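You operate a simulated robot arm through the tools that you are given. There is no shell and no other tool.

The job below is to be done with a simulated robot arm. You get a single attempt, and the scene is never put back.

TASK
Put things in order on the top of the end bench. At the end: the narrow orange funnel from the top of the end bench stands where the blue filter stood; the blue filter stands where the teal link stood; the grey brush holder from the top of the end bench stands where the narrow orange funnel stood; the teal link stands on top of the grey muffler; whatever was shut is shut again. Leave all else as you found it, and nothing knocked over.

The check looks at the end state, three seconds after you hand in, the way a careful person would. Anything else that was tipped, shoved, dropped, spilled or broken makes it a failure.

THE ROBOT
A 7-joint arm with a two-finger parallel gripper, fixed in place. Base frame: the origin is at the foot of the arm, x ahead of it, y to its left, z up; the work surface is at about z = 0. Lengths are in mm, angles in degrees, forces in N, time in s.
With the tool pointing down near the work surface it reaches from about 240 to 620 mm from the base axis. Its first joint turns from -66.0 to 66.0 degrees. Payload 2.6 kg.
The tool frame sits at the grasp point between the pads (the TCP): z along the fingers, y along the line on which they close. The tips reach 30 mm beyond it. The gripper opens to 94 mm. The fingers are 28 mm wide and 10 mm thick; the gripper's body (50 by 96 mm) begins 55 mm behind the TCP.
Orientation is told as [roll, pitch, yaw] about the base's x, y, z axes, in that order, counted from this pose: with the fingers straight down and closing along the base's y, the tool's x points along the base's -x, its y along +y and its z along -z.

THE INTERFACE
- The arm moves only by the tool nudge_tool. Its argument "deltas" is a list of rows, each a list of 3 entries, a list of its own where there are three numbers: the shift along the base's x, y, z in mm, then the turn, a rotation vector about the base's x, y, z in degrees, then the finger opening in mm, from 0 to 94. In form: [[[dx, dy, dz], [rx, ry, rz], claw], ...]. A call has 1 to 20 rows; each row shifts and turns the commanded pose from where the row before left it. Each row takes 0.2 s and may step no farther than 50 mm and 8.6 degrees from the row before; otherwise, or with a gripper value out of range, the whole call is refused. Where a pose cannot be reached the arm comes as near as it can. A force on the tool above 40 N (or 10 N above the force at the start of the call, whichever is more), or a blocked arm, ends the call early, and 0.2 s more pass. Each finger travels about 72 mm/s and halts on what it meets, pressing with about 28 N; the grip force reading is that of the motor and also rises with nothing between the fingers. The clock runs only during rows and for 0.2 s after the last one: add rows that do not move to give the fingers time. It gives the time, the measured TCP pose, the force on the tool (base axes), the opening and the grip force at its end, in the units of the frame above (readings bear some noise), with the torque about the TCP (base axes, N m) and any sound that the robot's microphone picked up.
- Cameras (640 x 400 px; columns grow to the right, rows downward): "scene" is fixed at [49.7, 459.3, 549.4]; the picture's right is [-0.50, -0.87, 0.00], its down [-0.61, 0.35, -0.71] and it looks along [0.61, -0.35, -0.71] (base axes); focal length 253 px, centre (320, 200). "wrist" rides on the gripper at [76, 14, -102] in the tool frame; the picture's right is [-0.18, 0.98, 0.00], its down [-0.75, -0.14, -0.64] and it looks along [-0.63, -0.12, 0.77] (tool axes); focal length 243 px, centre (320, 200). There is no depth. A picture from a camera that has moved, and an enlarged one, comes with that camera's place and axes in the base frame and with its lens.
- camera(camera): a new picture of that camera. It takes no simulated time.
- enlarge(camera, box): a new picture of the part [left, top, right, bottom] of that camera's present view, enlarged. It takes no simulated time.
- sign_off(): hands the job in; it is judged then, once.

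Nothing tells you positions but the pictures and the camera data. Unless the task says otherwise, let go and move clear before handing in.

The tools are called after "Call:" as a command line: name --argument value ..., lists and objects as JSON in quotes. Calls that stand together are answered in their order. nudge_tool: Moves the arm, as the interface text tells. Its arguments: {"type":"object","properties":{"deltas":{"type":"array"}},"required":["deltas"]} The other tools are called the same way: camera (camera) takes a picture; enlarge (camera, box) takes an enlarged picture of a part of a camera's view; sign_off () hands the job in.

At the start:

```text
t: 0.0
ee_pos: [351.7, 11.3, 323.0]
tcp_rot: [-0.1, 0.1, 0.0]
ft_force: [-0.2, 0.2, -0.1]
wrist_torque: [0.02, 0.03, 0.0]
opening: 93.9
finger_force: 0.0
```

scene: 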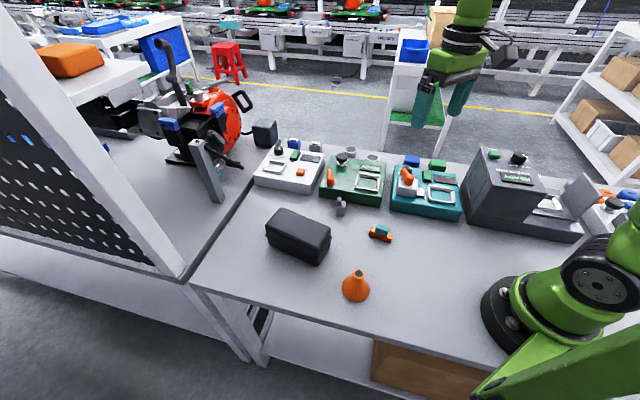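
wrist: 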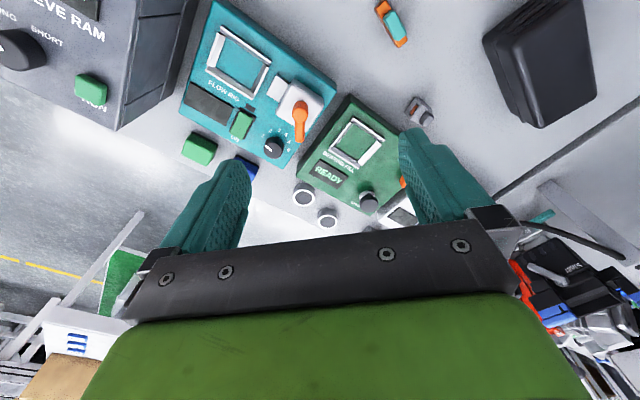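

I see a bench with machines at the back, a black case, an orange funnel, and a few small parts; I need closer views to identify each item. I'll enlarge several parts of the scene view.

Call:
enlarge --camera "scene" --box '[240, 120, 400, 220]'

Call:
enlarge --camera "scene" --box '[380, 120, 540, 220]'

Call:
enlarge --camera "scene" --box '[480, 140, 640, 240]'

Call:
enlarge --camera "scene" --box '[260, 200, 420, 300]'

Call:
enlarge --camera "scene" --box '[130, 60, 290, 200]'

```text
4.00 times, centred on (320, 170) of scene
camera zoom: at [49.7, 459.3, 549.4], right [-0.5, -0.87, 0.0], down [-0.61, 0.35, -0.71], along [0.61, -0.35, -0.71], focal length 1011 px, centre (320, 320)
```

zoom: 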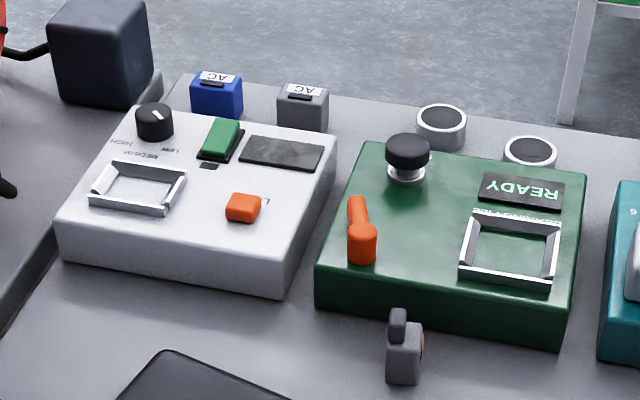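

```text
4.00 times, centred on (460, 170) of scene
camera zoom: at [49.7, 459.3, 549.4], right [-0.5, -0.87, 0.0], down [-0.61, 0.35, -0.71], along [0.61, -0.35, -0.71], focal length 1011 px, centre (-240, 320)
```

zoom: 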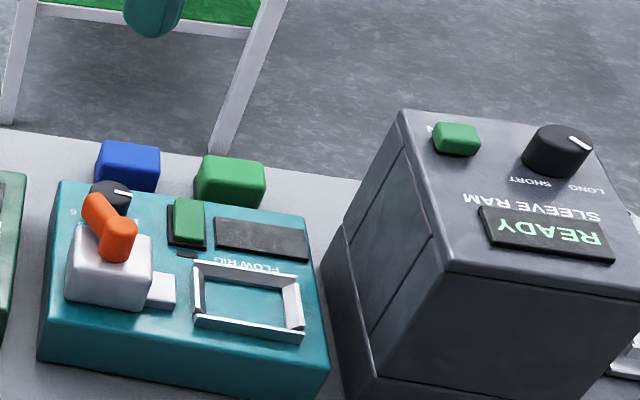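

```text
4.00 times, centred on (560, 190) of scene
camera zoom: at [49.7, 459.3, 549.4], right [-0.5, -0.87, 0.0], down [-0.61, 0.35, -0.71], along [0.61, -0.35, -0.71], focal length 1011 px, centre (-640, 240)
```

zoom: 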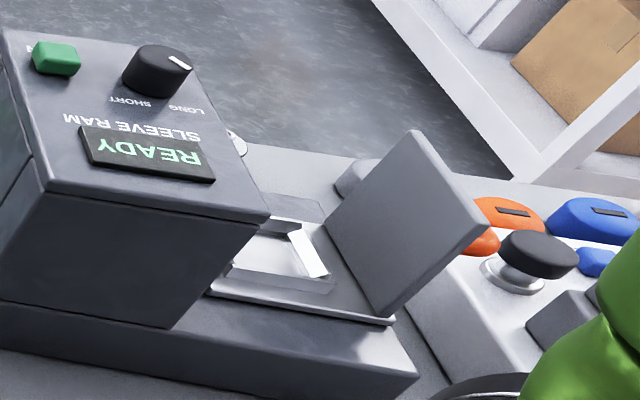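

```text
4.00 times, centred on (340, 250) of scene
camera zoom: at [49.7, 459.3, 549.4], right [-0.5, -0.87, 0.0], down [-0.61, 0.35, -0.71], along [0.61, -0.35, -0.71], focal length 1011 px, centre (240, 0)
```

zoom: 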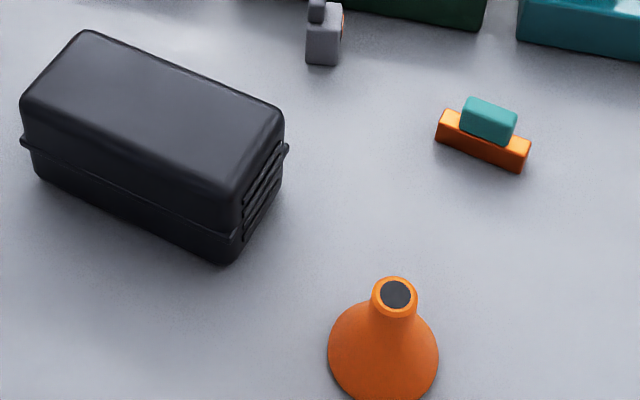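

```text
2.86 times, centred on (210, 130) of scene
camera zoom: at [49.7, 459.3, 549.4], right [-0.5, -0.87, 0.0], down [-0.61, 0.35, -0.71], along [0.61, -0.35, -0.71], focal length 722 px, centre (634, 400)
```

zoom: 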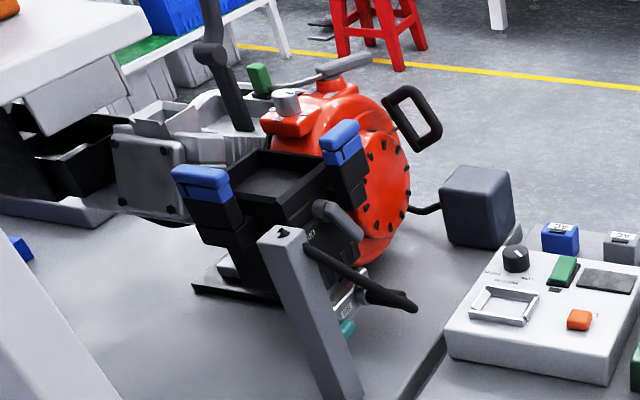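

The bench holds several little machines with lidded slots, a black case, and small parts. I'll look closer with the wrist camera to name the items before moving.

Call:
enlarge --camera "wrist" --box '[340, 0, 500, 100]'

Call:
enlarge --camera "wrist" --box '[480, 160, 640, 360]'

Call:
enlarge --camera "wrist" --box '[160, 40, 440, 240]'

Call:
enlarge --camera "scene" --box '[560, 160, 640, 220]'

Call:
enlarge --camera "scene" --box '[0, 0, 200, 140]'

Call:
enlarge --camera "scene" --box '[180, 0, 420, 140]'

Call:
enlarge --camera "scene" --box '[200, 280, 480, 400]'

```text
4.00 times, centred on (420, 50) of wrist
camera zoom: at [274.2, 24.4, 425.4], right [0.18, 0.98, 0.0], down [0.75, -0.14, 0.64], along [0.63, -0.12, -0.77], focal length 970 px, centre (-80, 800)
```

zoom: 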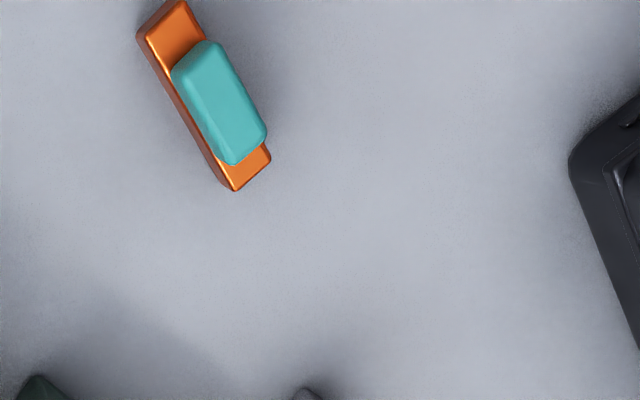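

```text
2.00 times, centred on (560, 260) of wrist
camera zoom: at [274.2, 24.4, 425.4], right [0.18, 0.98, 0.0], down [0.75, -0.14, 0.64], along [0.63, -0.12, -0.77], focal length 485 px, centre (-160, 80)
```

zoom: 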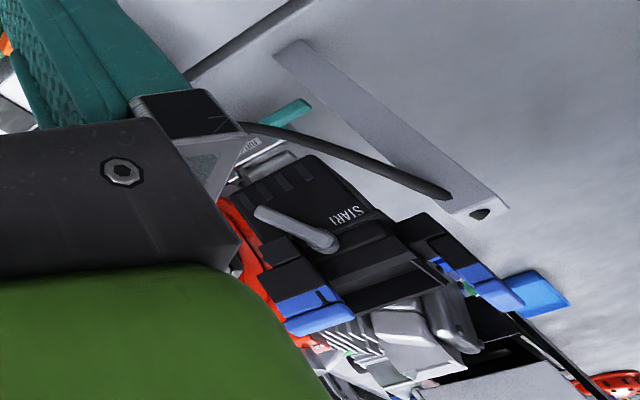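

```text
2.00 times, centred on (300, 140) of wrist
camera zoom: at [274.2, 24.4, 425.4], right [0.18, 0.98, 0.0], down [0.75, -0.14, 0.64], along [0.63, -0.12, -0.77], focal length 485 px, centre (360, 320)
```

zoom: 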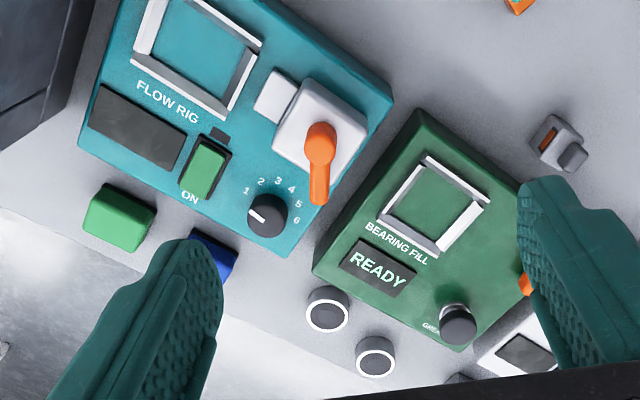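

```text
6.67 times, centred on (600, 190) of scene
camera zoom: at [49.7, 459.3, 549.4], right [-0.5, -0.87, 0.0], down [-0.61, 0.35, -0.71], along [0.61, -0.35, -0.71], focal length 1684 px, centre (-1547, 267)
```

zoom: 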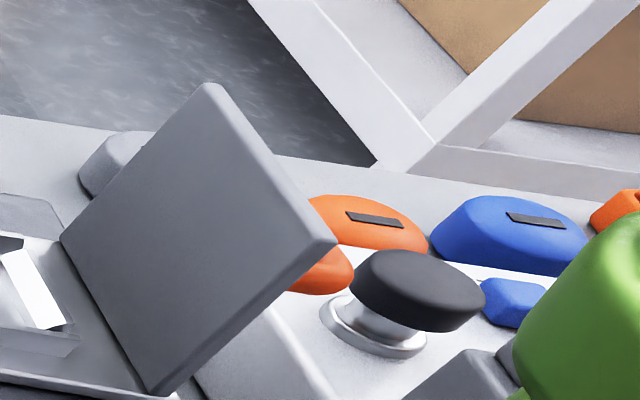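

```text
2.86 times, centred on (100, 70) of scene
camera zoom: at [49.7, 459.3, 549.4], right [-0.5, -0.87, 0.0], down [-0.61, 0.35, -0.71], along [0.61, -0.35, -0.71], focal length 722 px, centre (949, 571)
```

zoom: 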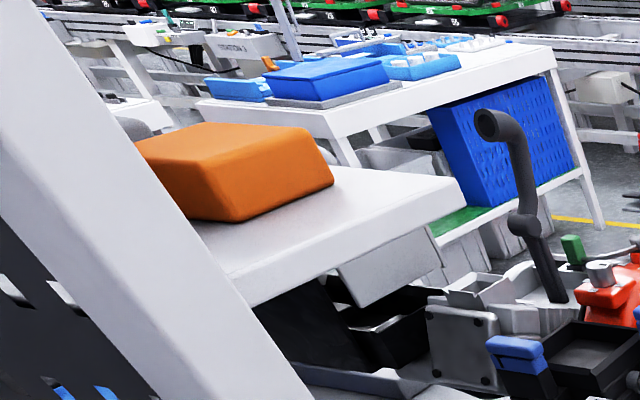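

```text
2.67 times, centred on (300, 70) of scene
camera zoom: at [49.7, 459.3, 549.4], right [-0.5, -0.87, 0.0], down [-0.61, 0.35, -0.71], along [0.61, -0.35, -0.71], focal length 674 px, centre (373, 547)
```

zoom: 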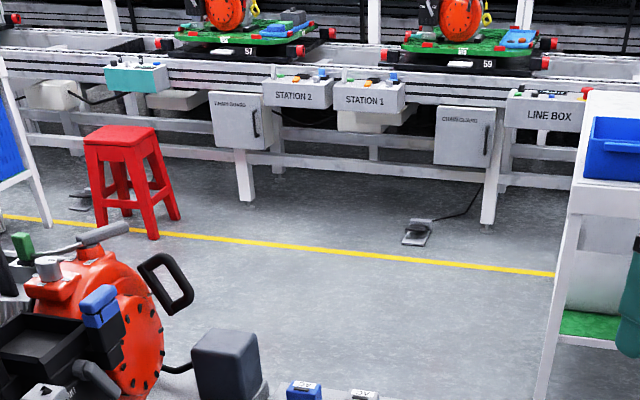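

```text
2.29 times, centred on (340, 340) of scene
camera zoom: at [49.7, 459.3, 549.4], right [-0.5, -0.87, 0.0], down [-0.61, 0.35, -0.71], along [0.61, -0.35, -0.71], focal length 578 px, centre (274, -120)
```

zoom: 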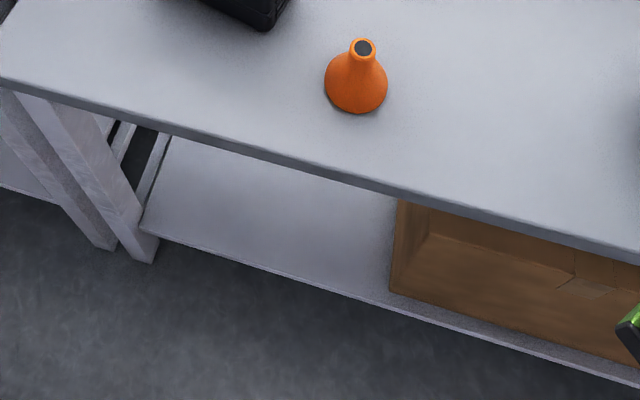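

Preliminary positions: funnel about (228, 261), teal/orange link about (326, 112), grey brush holder about (449, 159), black case about (406, 317). I still need to find the blue filter and grey muffler, so I'll swing the wrist camera around, high above everything.

Call:
nudge_tool --deltas '[[[0, -40, 20], [0, 0, -6], 94], [[0, -40, 20], [0, 0, -6], 94], [[-5, -40, 10], [0, 0, -6], 94], [[-10, -40, 0], [0, 0, -6], 94], [[-10, -40, 0], [0, 0, -6], 94], [[-10, -40, 0], [0, 0, -6], 94], [[0, 0, 0], [0, 0, 0], 94]]'

Call:
camera --camera "wrist"

Call:
camera --camera "scene"

```text
t: 1.6
ee_pos: [313.9, -230.6, 373.6]
tcp_rot: [0.1, 0.0, -36.0]
ft_force: [-0.8, 0.7, 0.2]
wrist_torque: [0.0, 0.03, -0.03]
opening: 93.9
finger_force: 0.1
```

```text
taken
camera wrist: at [259.8, -174.5, 476.7], right [0.73, 0.69, 0.0], down [0.53, -0.56, 0.64], along [0.44, -0.47, -0.77], focal length 243 px, centre (320, 200)
```

wrist: 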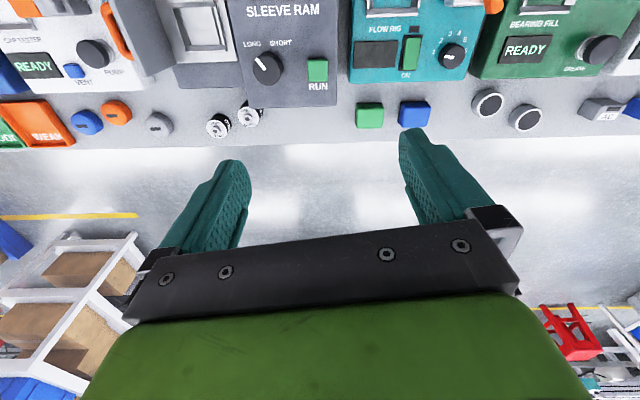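

```text
taken
```

scene: 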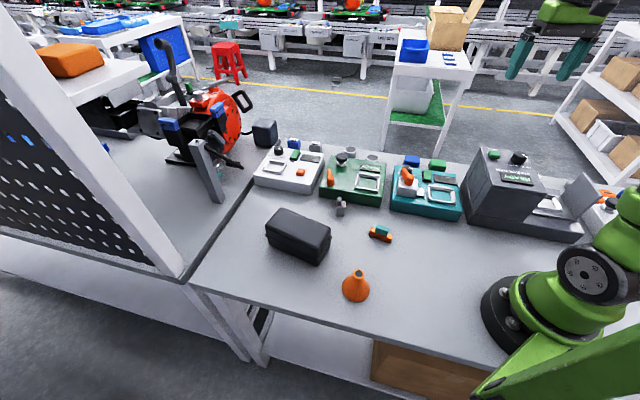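

Call:
enlarge --camera "wrist" --box '[0, 0, 240, 150]'

Call:
enlarge --camera "wrist" --box '[220, 0, 460, 150]'

Call:
enlarge --camera "wrist" --box '[440, 0, 640, 150]'

Call:
enlarge --camera "scene" --box '[380, 0, 500, 100]'

```text
2.67 times, centred on (120, 75) of wrist
camera zoom: at [259.8, -174.5, 476.7], right [0.73, 0.69, 0.0], down [0.53, -0.56, 0.64], along [0.44, -0.47, -0.77], focal length 647 px, centre (853, 533)
```

zoom: 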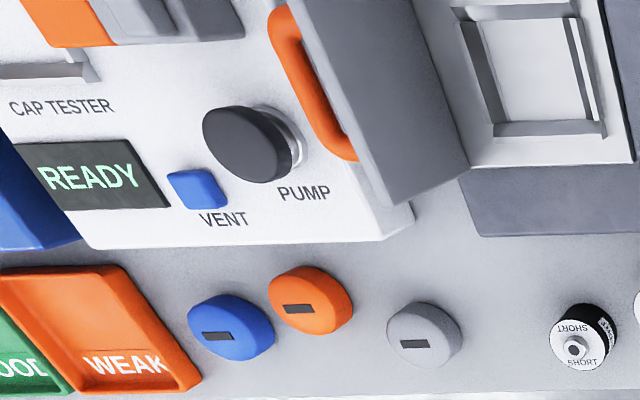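

```text
2.67 times, centred on (340, 75) of wrist
camera zoom: at [259.8, -174.5, 476.7], right [0.73, 0.69, 0.0], down [0.53, -0.56, 0.64], along [0.44, -0.47, -0.77], focal length 647 px, centre (267, 533)
```

zoom: 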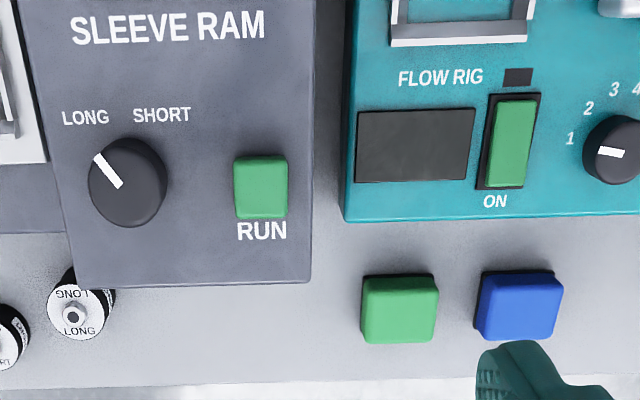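

```text
2.67 times, centred on (540, 75) of wrist
camera zoom: at [259.8, -174.5, 476.7], right [0.73, 0.69, 0.0], down [0.53, -0.56, 0.64], along [0.44, -0.47, -0.77], focal length 647 px, centre (-267, 533)
```

zoom: 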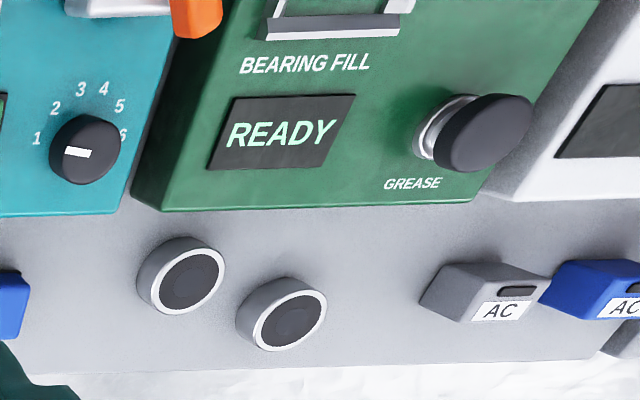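

```text
4.00 times, centred on (440, 50) of scene
camera zoom: at [49.8, 459.2, 549.4], right [-0.5, -0.87, 0.0], down [-0.61, 0.35, -0.71], along [0.61, -0.35, -0.71], focal length 1011 px, centre (-160, 800)
```

zoom: 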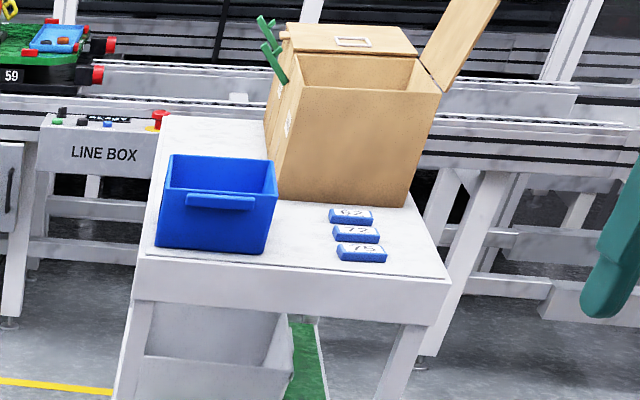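

The back row holds machine test pieces (blue and green blocks by FLOW RIG, caps, bearings, AC blocks). I'll look further right and then to the left around the case and the other bench.

Call:
nudge_tool --deltas '[[[-30, -20, 0], [0, 0, -6], 94], [[-40, -15, 0], [0, 0, -6], 94], [[-40, -10, 0], [0, 0, -6], 94], [[-30, 0, 0], [0, 0, -6], 94], [[0, 0, 0], [0, 0, 0], 94]]'

Call:
camera --camera "wrist"

Call:
camera --camera "scene"

```text
t: 2.8
ee_pos: [172.7, -275.9, 371.5]
tcp_rot: [0.0, 0.0, -60.0]
ft_force: [0.7, 0.1, 0.1]
wrist_torque: [-0.01, 0.01, 0.0]
opening: 93.9
finger_force: 0.1
```

```text
taken
camera wrist: at [147.2, -204.4, 474.8], right [0.94, 0.33, 0.0], down [0.25, -0.72, 0.64], along [0.21, -0.61, -0.77], focal length 243 px, centre (320, 200)
```

wrist: 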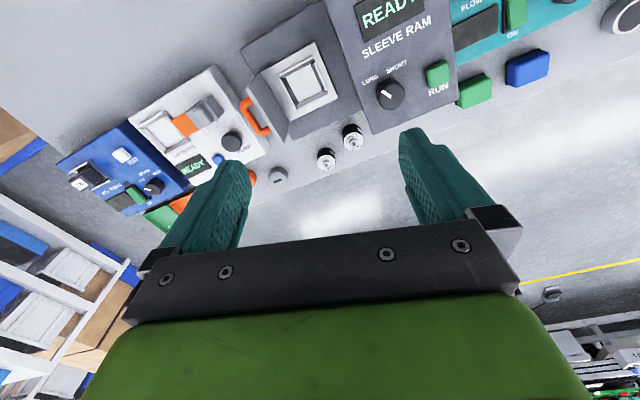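

```text
taken
```

scene: 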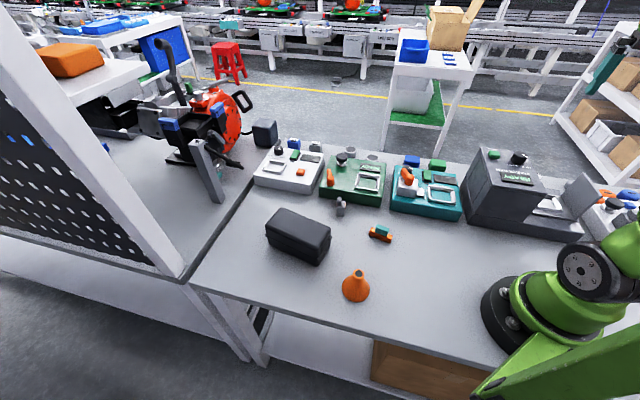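

The right side holds only more machines with their pieces. I'll swing to the left over the case and funnel.

Call:
nudge_tool --deltas '[[[40, 0, 0], [0, 0, 7], 94], [[45, 15, 0], [0, 0, 7], 94], [[40, 25, 0], [0, 0, 7], 94], [[20, 45, 0], [0, 0, 7], 94], [[10, 48, 0], [0, 0, 7], 94], [[5, 48, 0], [0, 0, 7], 94], [[0, 48, 0], [0, 0, 7], 94], [[0, 48, 0], [0, 0, 7], 94], [[0, 48, 0], [0, 0, 7], 94], [[-10, 48, 0], [0, 0, 7], 94], [[-15, 45, 0], [0, 0, 7], 94], [[-15, 45, 0], [0, 0, 7], 94], [[-15, 40, 0], [0, 0, 4], 94], [[0, 0, 0], [0, 0, 0], 94], [[0, 0, 0], [0, 0, 0], 94]]'

Call:
camera --camera "wrist"

Call:
camera --camera "scene"

```text
t: 6.0
ee_pos: [277.8, 226.9, 373.0]
tcp_rot: [0.0, 0.0, 28.2]
ft_force: [0.4, 0.0, -0.1]
wrist_torque: [0.0, 0.02, -0.01]
opening: 94.0
finger_force: 0.1
```

```text
taken
camera wrist: at [203.7, 202.9, 474.5], right [-0.3, 0.95, 0.0], down [0.73, 0.23, 0.64], along [0.61, 0.19, -0.77], focal length 243 px, centre (320, 200)
```

wrist: 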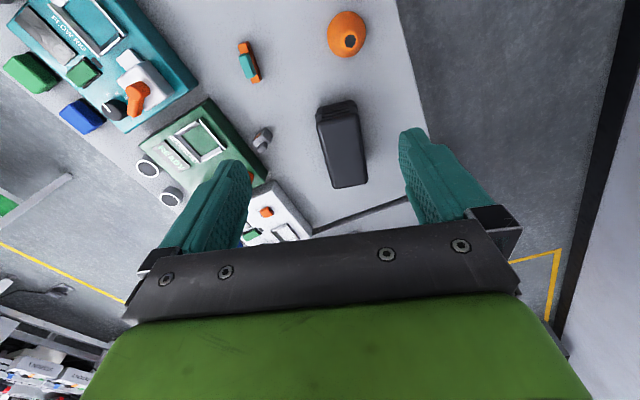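

```text
taken
```

scene: 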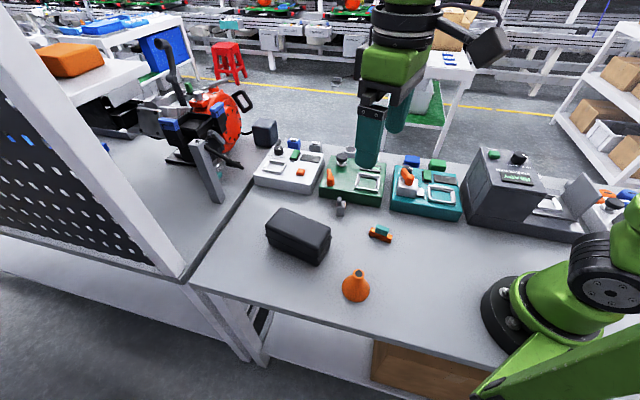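

Now the case, funnel, link and brush holder are visible from above. I'll zoom in on each.

Call:
enlarge --camera "wrist" --box '[290, 80, 410, 200]'

Call:
enlarge --camera "wrist" --box '[210, 0, 380, 100]'

Call:
enlarge --camera "wrist" --box '[130, 90, 330, 240]'

Call:
enlarge --camera "scene" --box '[260, 200, 340, 270]'

Call:
enlarge --camera "scene" --box '[330, 190, 410, 250]'

```text
3.33 times, centred on (350, 140) of wrist
camera zoom: at [203.7, 202.9, 474.5], right [-0.3, 0.95, 0.0], down [0.73, 0.23, 0.64], along [0.61, 0.19, -0.77], focal length 809 px, centre (220, 400)
```

zoom: 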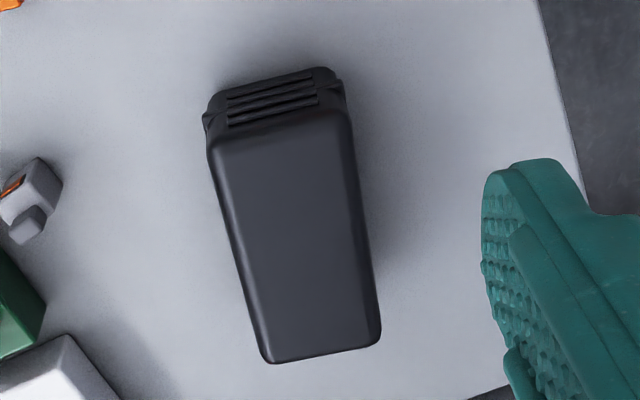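

```text
3.76 times, centred on (295, 50) of wrist
camera zoom: at [203.7, 202.9, 474.5], right [-0.3, 0.95, 0.0], down [0.73, 0.23, 0.64], along [0.61, 0.19, -0.77], focal length 913 px, centre (414, 765)
```

zoom: 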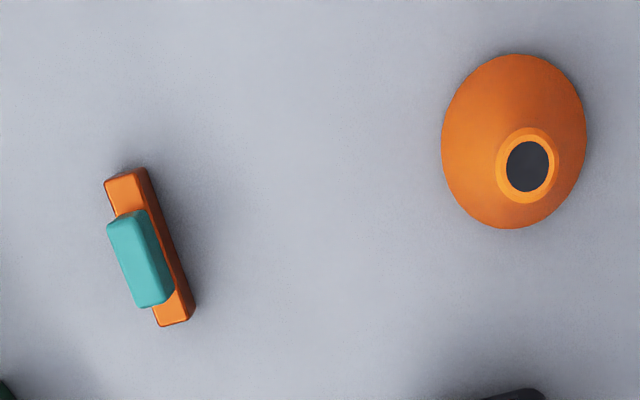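

```text
2.67 times, centred on (230, 165) of wrist
camera zoom: at [203.7, 202.9, 474.5], right [-0.3, 0.95, 0.0], down [0.73, 0.23, 0.64], along [0.61, 0.19, -0.77], focal length 647 px, centre (560, 293)
```

zoom: 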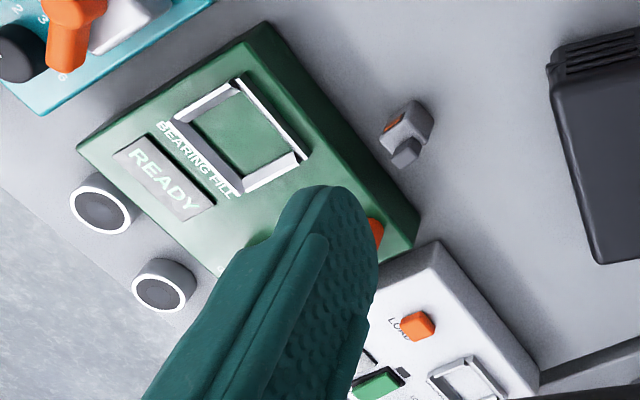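

```text
5.71 times, centred on (300, 235) of scene
camera zoom: at [49.7, 459.3, 549.4], right [-0.5, -0.87, 0.0], down [-0.61, 0.35, -0.71], along [0.61, -0.35, -0.71], focal length 1444 px, centre (434, 0)
```

zoom: 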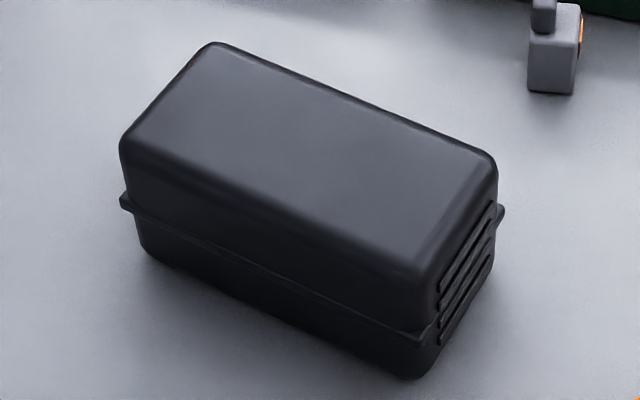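

```text
6.67 times, centred on (370, 220) of scene
camera zoom: at [49.7, 459.3, 549.4], right [-0.5, -0.87, 0.0], down [-0.61, 0.35, -0.71], along [0.61, -0.35, -0.71], focal length 1684 px, centre (-13, 67)
```

zoom: 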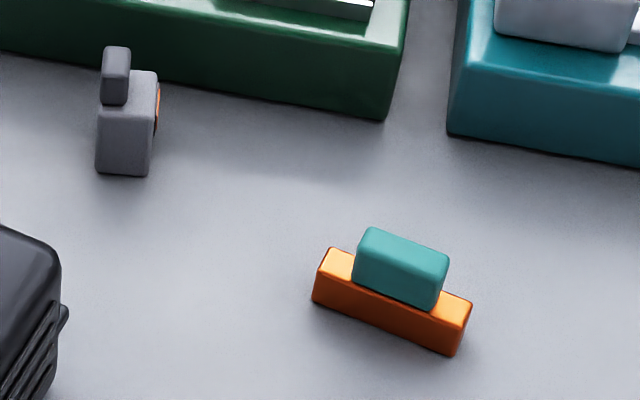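

The dark grey box with the flange seam and louvred end looks like the muffler, the blue block behind FLOW RIG looks like the filter, and the orange bar with a teal body is the link. I'll drop over the link for a closer look and to measure it.

Call:
nudge_tool --deltas '[[[10, -30, -30], [0, 0, 2], 94], [[10, -30, -35], [0, 0, 3], 94], [[10, -25, -35], [0, 0, 0], 94], [[10, -20, -35], [0, 0, 0], 94], [[0, 0, -35], [0, 0, 0], 94], [[0, 0, 0], [0, 0, 0], 94], [[0, 0, 0], [0, 0, 0], 94]]'

Call:
camera --camera "wrist"

Call:
camera --camera "scene"

```text
t: 7.6
ee_pos: [319.4, 124.5, 205.5]
tcp_rot: [0.1, 0.0, 33.1]
ft_force: [-0.3, 0.2, 0.4]
wrist_torque: [0.03, -0.04, 0.01]
opening: 93.8
finger_force: 0.2
```

```text
taken
camera wrist: at [247.6, 94.5, 307.9], right [-0.38, 0.92, 0.0], down [0.71, 0.29, 0.64], along [0.59, 0.25, -0.77], focal length 243 px, centre (320, 200)
```

wrist: 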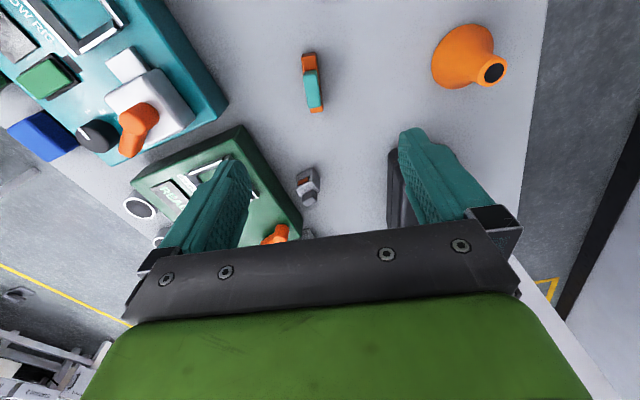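

```text
taken
```

scene: 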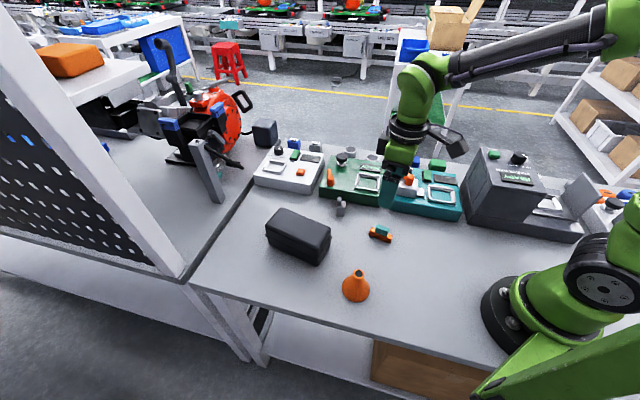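

Call:
enlarge --camera "wrist" --box '[260, 30, 370, 140]'

Call:
enlarge --camera "wrist" --box '[0, 80, 120, 180]'

Call:
enlarge --camera "wrist" --box '[400, 10, 530, 110]'

Call:
enlarge --camera "scene" --box '[320, 190, 400, 310]'

```text
3.64 times, centred on (315, 85) of wrist
camera zoom: at [247.6, 94.5, 307.9], right [-0.38, 0.92, 0.0], down [0.71, 0.29, 0.64], along [0.59, 0.25, -0.77], focal length 882 px, centre (338, 618)
```

zoom: 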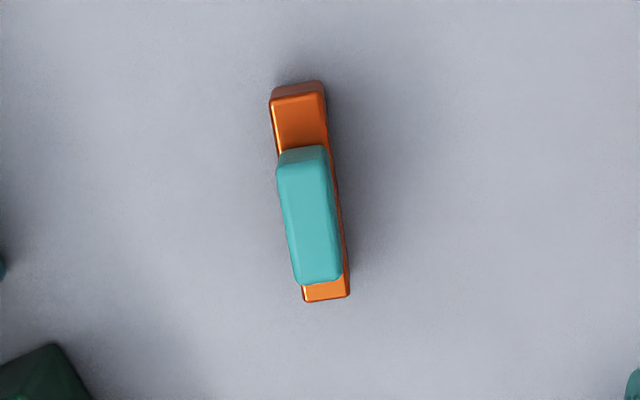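

```text
4.00 times, centred on (60, 130) of wrist
camera zoom: at [247.6, 94.5, 307.9], right [-0.38, 0.92, 0.0], down [0.71, 0.29, 0.64], along [0.59, 0.25, -0.77], focal length 970 px, centre (1360, 480)
```

zoom: 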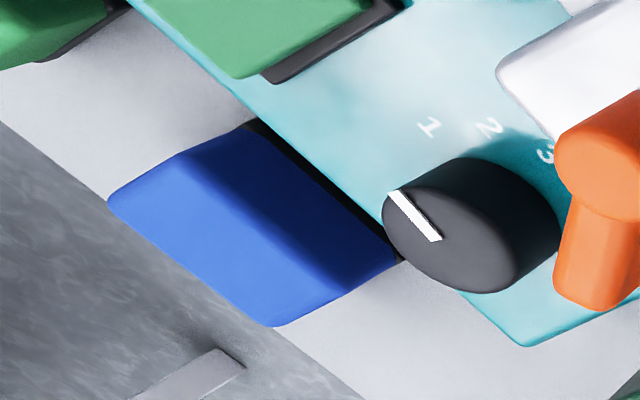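

```text
4.00 times, centred on (465, 60) of wrist
camera zoom: at [247.6, 94.5, 307.9], right [-0.38, 0.92, 0.0], down [0.71, 0.29, 0.64], along [0.59, 0.25, -0.77], focal length 970 px, centre (-260, 760)
```

zoom: 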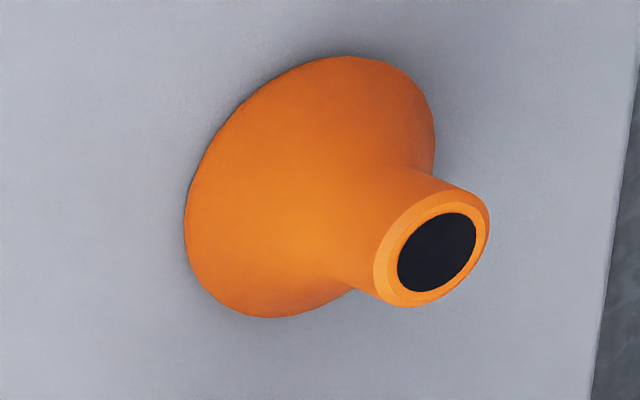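

```text
3.33 times, centred on (360, 250) of scene
camera zoom: at [49.7, 459.3, 549.4], right [-0.5, -0.87, 0.0], down [-0.61, 0.35, -0.71], along [0.61, -0.35, -0.71], focal length 842 px, centre (187, 33)
```

zoom: 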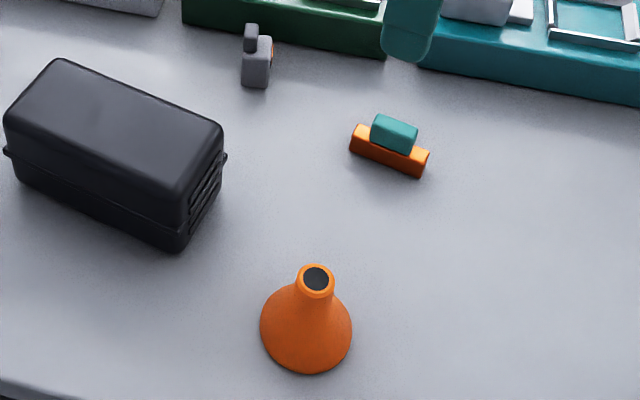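

Call:
enlarge --camera "scene" --box '[362, 218, 402, 248]'

Call:
enlarge --camera "wrist" --box '[290, 40, 340, 120]'

Call:
enlarge --camera "scene" --box '[330, 190, 360, 220]'

Call:
enlarge --camera "scene" --box '[400, 145, 460, 175]'

Call:
enlarge --camera "scene" --box '[330, 262, 390, 310]'

```text
13.33 times, centred on (382, 233) of scene
camera zoom: at [49.7, 459.3, 549.4], right [-0.5, -0.87, 0.0], down [-0.61, 0.35, -0.71], along [0.61, -0.35, -0.71], focal length 3369 px, centre (-507, -240)
```

zoom: 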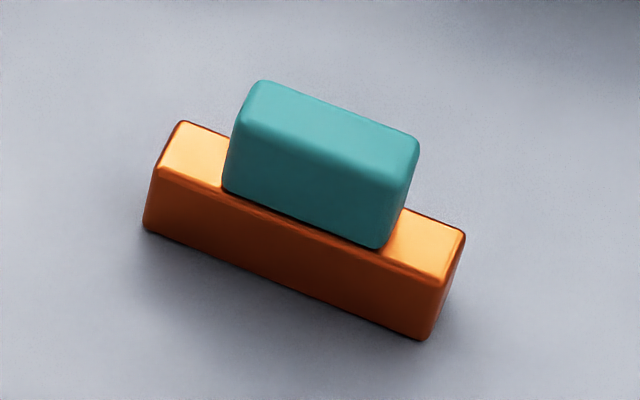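

```text
5.00 times, centred on (315, 80) of wrist
camera zoom: at [247.6, 94.5, 307.9], right [-0.38, 0.92, 0.0], down [0.71, 0.29, 0.64], along [0.59, 0.25, -0.77], focal length 1213 px, centre (345, 800)
```

zoom: 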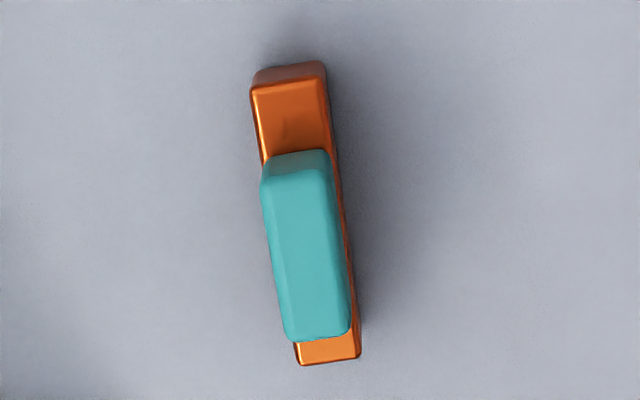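

```text
13.33 times, centred on (345, 205) of scene
camera zoom: at [49.7, 459.3, 549.4], right [-0.5, -0.87, 0.0], down [-0.61, 0.35, -0.71], along [0.61, -0.35, -0.71], focal length 3369 px, centre (-13, 133)
```

zoom: 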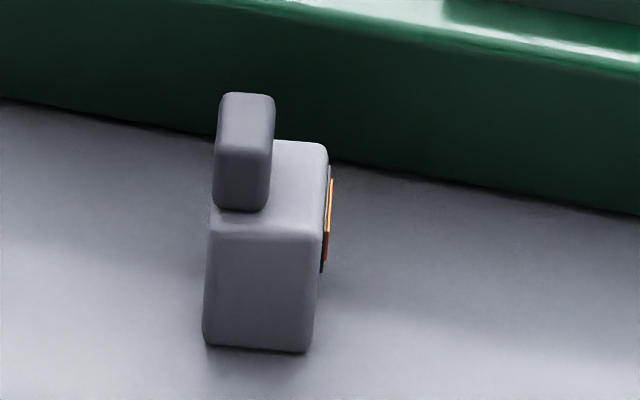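

```text
10.67 times, centred on (430, 160) of scene
camera zoom: at [49.7, 459.3, 549.4], right [-0.5, -0.87, 0.0], down [-0.61, 0.35, -0.71], along [0.61, -0.35, -0.71], focal length 2695 px, centre (-853, 627)
```

zoom: 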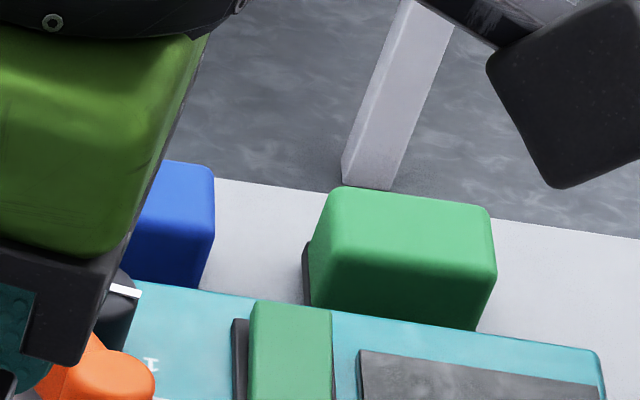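

```text
8.33 times, centred on (360, 286) of scene
camera zoom: at [49.7, 459.3, 549.4], right [-0.5, -0.87, 0.0], down [-0.61, 0.35, -0.71], along [0.61, -0.35, -0.71], focal length 2106 px, centre (-13, -517)
```

zoom: 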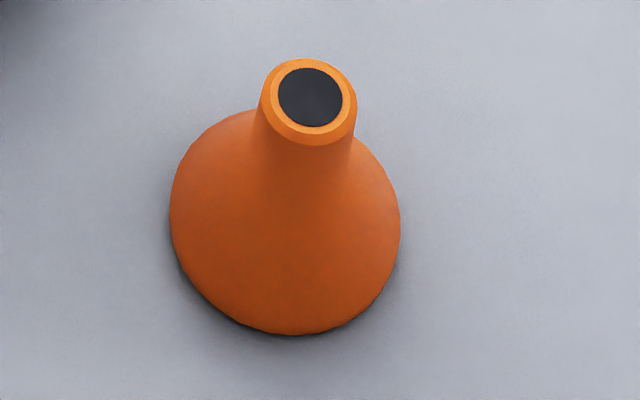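

The link is a bar about 60×15×20 mm with a teal body on top, centred near (323, 116) at about 32°. The muffler is about 140×65×80 mm, centred near (406, 315). I'll go down over the link with a 50 mm opening and check alignment.

Call:
nudge_tool --deltas '[[[3.6, -8.5, -40], [0, 0, -1], 60], [[0, 0, -40], [0, 0, 0], 50], [[0, 0, -25], [0, 0, 0], 50], [[0, 0, 0], [0, 0, 0], 50]]'

Call:
camera --camera "wrist"

Call:
enlarge --camera "scene" --box '[340, 180, 440, 260]'

```text
t: 8.6
ee_pos: [325.2, 115.1, 100.7]
tcp_rot: [0.0, 0.0, 31.9]
ft_force: [-0.3, 0.2, 0.2]
wrist_torque: [0.0, -0.05, -0.01]
opening: 50.1
finger_force: 0.2
```

```text
taken
camera wrist: at [251.4, 85.9, 202.6], right [-0.36, 0.93, 0.0], down [0.71, 0.28, 0.64], along [0.6, 0.23, -0.77], focal length 243 px, centre (320, 200)
```

wrist: 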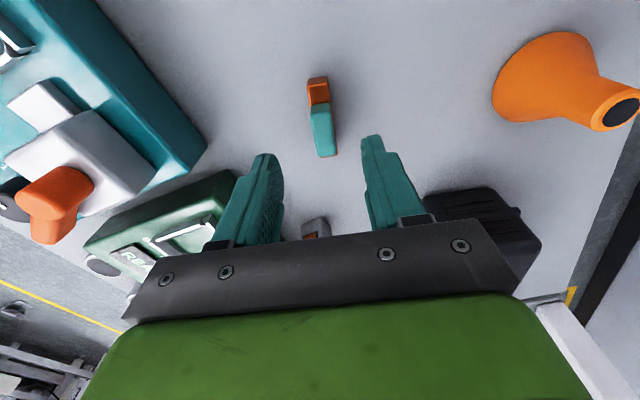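

```text
5.00 times, centred on (390, 220) of scene
camera zoom: at [49.7, 459.3, 549.4], right [-0.5, -0.87, 0.0], down [-0.61, 0.35, -0.71], along [0.61, -0.35, -0.71], focal length 1263 px, centre (-30, 100)
```

zoom: 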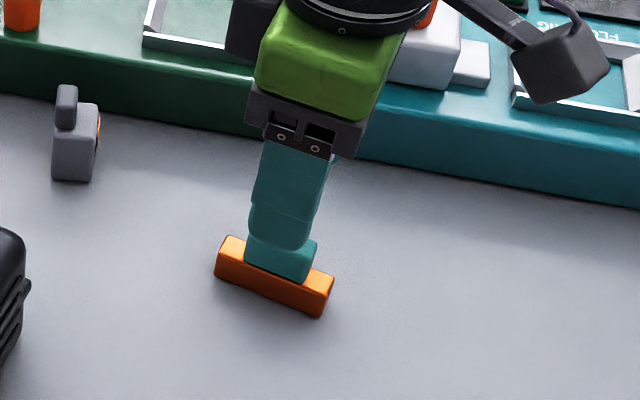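

Call:
nudge_tool --deltas '[[[-2.5, 0.5, -30], [0, 0, 0], 50], [[0, 0, -25], [0, 0, 0], 50], [[0, 0, -12], [0, 0, 0], 50], [[0, 0, 0], [0, 0, 0], 50]]'

Call:
camera --camera "wrist"

Call:
enlarge --camera "scene" --box '[340, 180, 440, 260]'

```text
t: 9.6
ee_pos: [320.4, 114.8, 32.6]
tcp_rot: [0.0, 0.0, 32.1]
ft_force: [0.0, -0.6, 0.6]
wrist_torque: [-0.05, 0.04, 0.01]
opening: 49.9
finger_force: 0.1
```

```text
taken
camera wrist: at [248.4, 86.2, 134.1], right [-0.37, 0.93, 0.0], down [0.71, 0.28, 0.64], along [0.6, 0.23, -0.77], focal length 243 px, centre (320, 200)
```

wrist: 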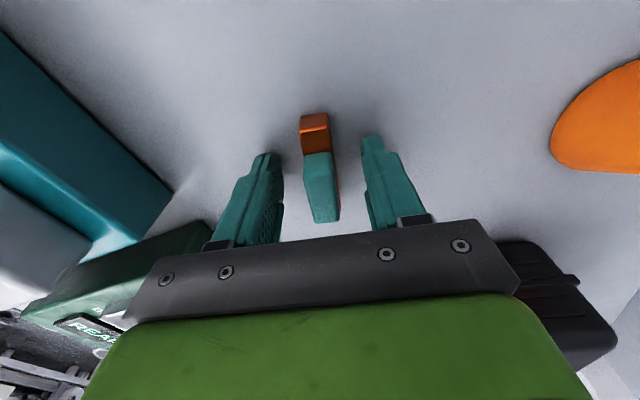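

```text
5.00 times, centred on (390, 220) of scene
camera zoom: at [49.7, 459.3, 549.4], right [-0.5, -0.87, 0.0], down [-0.61, 0.35, -0.71], along [0.61, -0.35, -0.71], focal length 1263 px, centre (-30, 100)
```

zoom: 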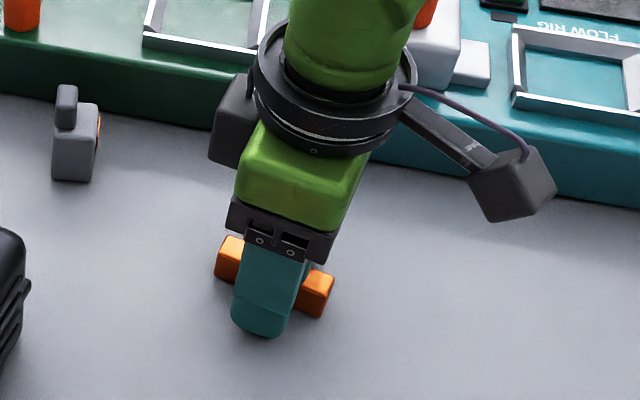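

The fingers straddle the link and are centred on it. I'll close on it now.

Call:
nudge_tool --deltas '[[[0, 0, 0], [0, 0, 0], 25], [[0, 0, 0], [0, 0, 0], 10], [[0, 0, 0], [0, 0, 0], 5], [[0, 0, 0], [0, 0, 0], 5], [[0, 0, 0], [0, 0, 0], 5]]'

Call:
camera --camera "wrist"

```text
t: 10.8
ee_pos: [320.2, 114.8, 31.8]
tcp_rot: [0.0, 0.0, 32.1]
ft_force: [0.1, -0.5, 0.0]
wrist_torque: [0.05, -0.01, -0.03]
opening: 19.1
finger_force: 28.1
```

```text
taken
camera wrist: at [248.5, 86.2, 134.3], right [-0.37, 0.93, 0.0], down [0.71, 0.28, 0.64], along [0.6, 0.23, -0.77], focal length 243 px, centre (320, 200)
```

wrist: 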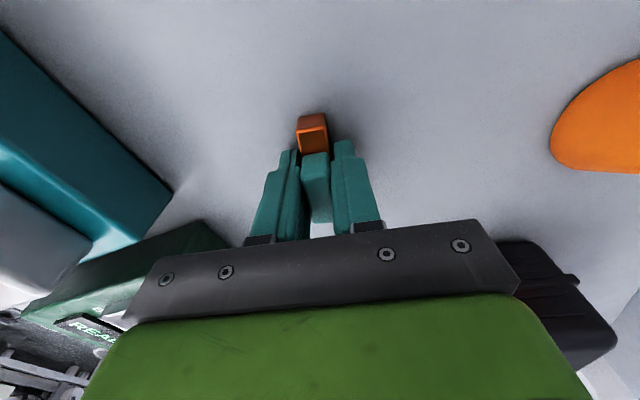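

Gripped at 19 mm opening. I'll lift straight up and check that the link hangs firmly.

Call:
nudge_tool --deltas '[[[0, 0, 15], [0, 0, 0], 5], [[0, 0, 35], [0, 0, 0], 5], [[0, 0, 45], [0, 0, 0], 5], [[0, 0, 45], [0, 0, 0], 5], [[0, 0, 10], [0, 0, 0], 5], [[0, 0, 0], [0, 0, 0], 5]]'

Call:
camera --camera "wrist"

Call:
enlarge --camera "scene" --box '[240, 140, 440, 280]'

```text
t: 12.2
ee_pos: [320.7, 110.4, 182.1]
tcp_rot: [-0.1, 0.0, 31.9]
ft_force: [1.0, -0.1, -0.6]
wrist_torque: [0.0, -0.01, -0.02]
opening: 18.9
finger_force: 28.0
```

```text
taken
camera wrist: at [248.7, 82.6, 283.8], right [-0.37, 0.93, 0.0], down [0.71, 0.28, 0.64], along [0.6, 0.23, -0.77], focal length 243 px, centre (320, 200)
```

wrist: 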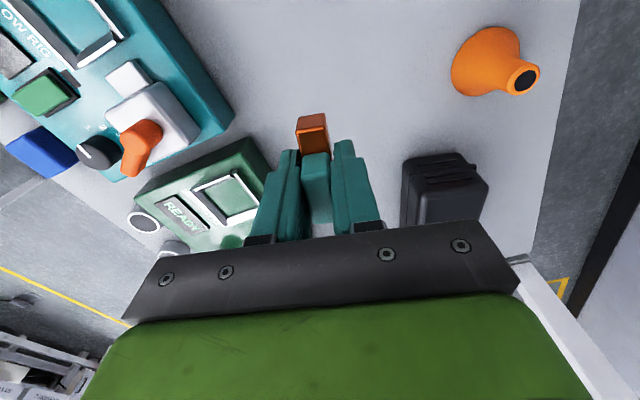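

```text
2.86 times, centred on (340, 210) of scene
camera zoom: at [49.7, 459.3, 549.4], right [-0.5, -0.87, 0.0], down [-0.61, 0.35, -0.71], along [0.61, -0.35, -0.71], focal length 722 px, centre (263, 171)
```

zoom: 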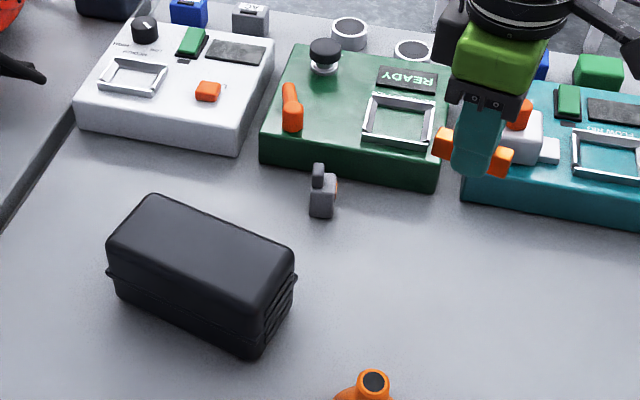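

The link is held upright. I'll move over the muffler, still high.

Call:
nudge_tool --deltas '[[[10, 34, 0], [0, 0, 0], 5], [[15, 40, 0], [0, 0, 0], 5], [[18, 40, 0], [0, 0, 1], 5], [[18, 40, 0], [0, 0, 1], 5], [[14, 35, 0], [0, 0, 0], 5], [[10, 15, 0], [0, 0, 0], 5], [[0, 0, 0], [0, 0, 0], 5], [[0, 0, 0], [0, 0, 0], 5]]'

Call:
camera --camera "wrist"

Call:
enlarge --camera "scene" --box '[220, 140, 380, 280]'

```text
t: 14.0
ee_pos: [407.3, 320.9, 182.0]
tcp_rot: [0.0, -0.1, 34.0]
ft_force: [-0.6, 0.3, -0.9]
wrist_torque: [0.03, -0.01, 0.0]
opening: 18.5
finger_force: 28.4
```

```text
taken
camera wrist: at [335.5, 289.5, 284.3], right [-0.4, 0.92, 0.0], down [0.7, 0.3, 0.64], along [0.59, 0.26, -0.77], focal length 243 px, centre (320, 200)
```

wrist: 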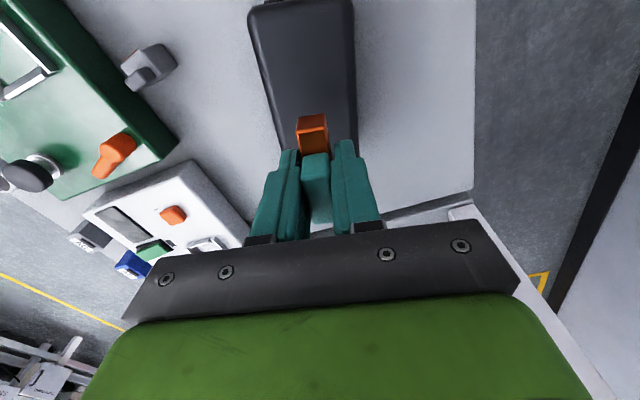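

```text
2.86 times, centred on (300, 210) of scene
camera zoom: at [49.7, 459.3, 549.4], right [-0.5, -0.87, 0.0], down [-0.61, 0.35, -0.71], along [0.61, -0.35, -0.71], focal length 722 px, centre (377, 171)
```

zoom: 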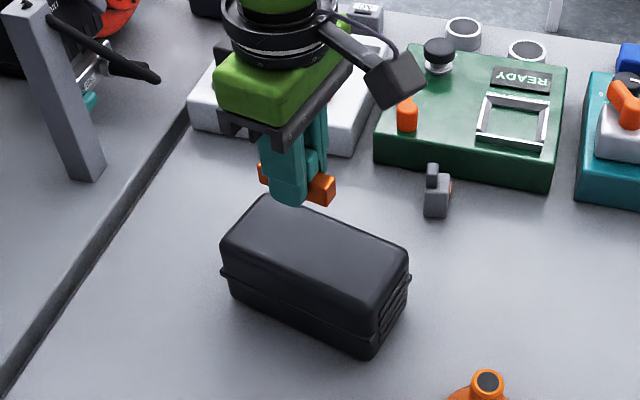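

Call:
nudge_tool --deltas '[[[-1, -6, -20], [0, 0, 0], 5], [[0, 0, -20], [0, 0, 0], 5], [[0, 0, -15], [0, 0, 0], 5], [[0, 0, 0], [0, 0, 0], 5], [[0, 0, 0], [0, 0, 0], 5]]'

Call:
camera --camera "wrist"

Call:
enlarge --camera "scene" --box '[240, 180, 360, 280]'

```text
t: 15.2
ee_pos: [403.9, 314.1, 127.1]
tcp_rot: [-0.1, 0.0, 34.0]
ft_force: [-0.2, -0.1, -0.8]
wrist_torque: [-0.01, -0.04, 0.03]
opening: 19.1
finger_force: 28.3
```

```text
taken
camera wrist: at [332.7, 282.6, 229.3], right [-0.4, 0.92, 0.0], down [0.7, 0.3, 0.64], along [0.59, 0.26, -0.77], focal length 243 px, centre (320, 200)
```

wrist: 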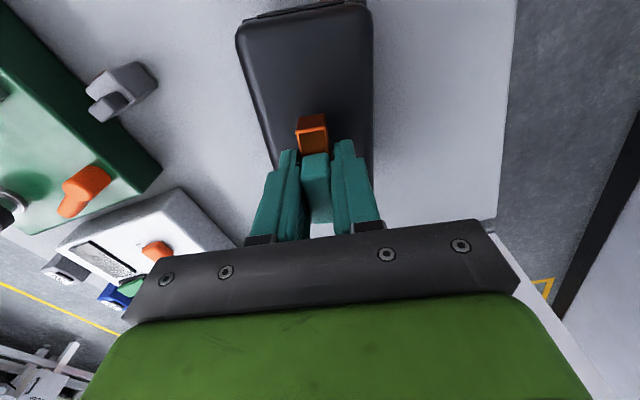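

```text
4.00 times, centred on (300, 230) of scene
camera zoom: at [49.7, 459.3, 549.4], right [-0.5, -0.87, 0.0], down [-0.61, 0.35, -0.71], along [0.61, -0.35, -0.71], focal length 1011 px, centre (400, 80)
```

zoom: 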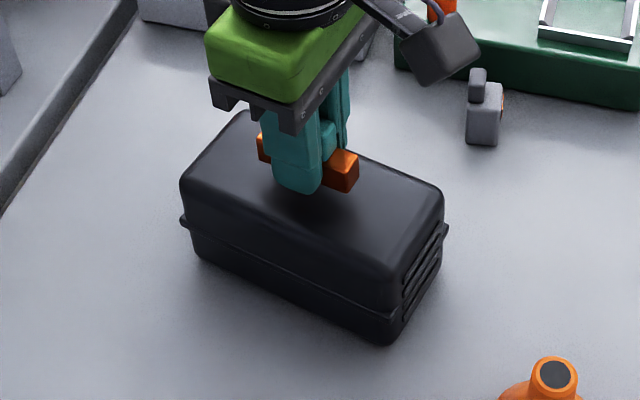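

The link is just above the middle of the muffler. I'll lower in small steps and watch the force.

Call:
nudge_tool --deltas '[[[1, 0, -4], [0, 0, 0], 5], [[0, 0, -3], [0, 0, 0], 5], [[0, 0, -3], [0, 0, 0], 5], [[0, 0, -2], [0, 0, 0], 5], [[0, 0, 0], [0, 0, 0], 5]]'

Call:
enlarge --camera "scene" --box '[280, 190, 340, 240]'

```text
t: 16.4
ee_pos: [405.8, 314.8, 113.3]
tcp_rot: [0.0, 0.0, 34.0]
ft_force: [-0.2, 0.4, -0.1]
wrist_torque: [-0.03, 0.04, 0.01]
opening: 18.6
finger_force: 28.2
```

```text
8.00 times, centred on (310, 215) of scene
camera zoom: at [49.7, 459.3, 549.4], right [-0.5, -0.87, 0.0], down [-0.61, 0.35, -0.71], along [0.61, -0.35, -0.71], focal length 2021 px, centre (400, 80)
```

zoom: 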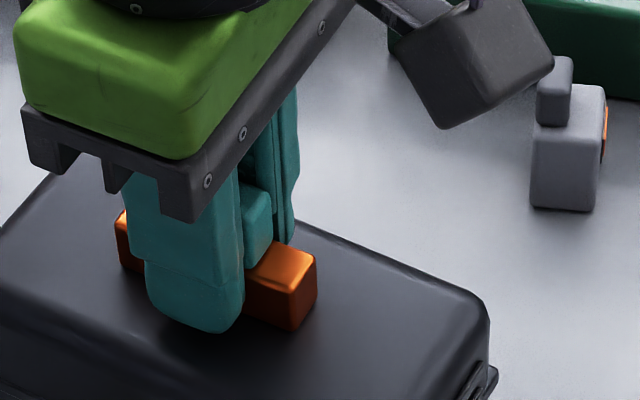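

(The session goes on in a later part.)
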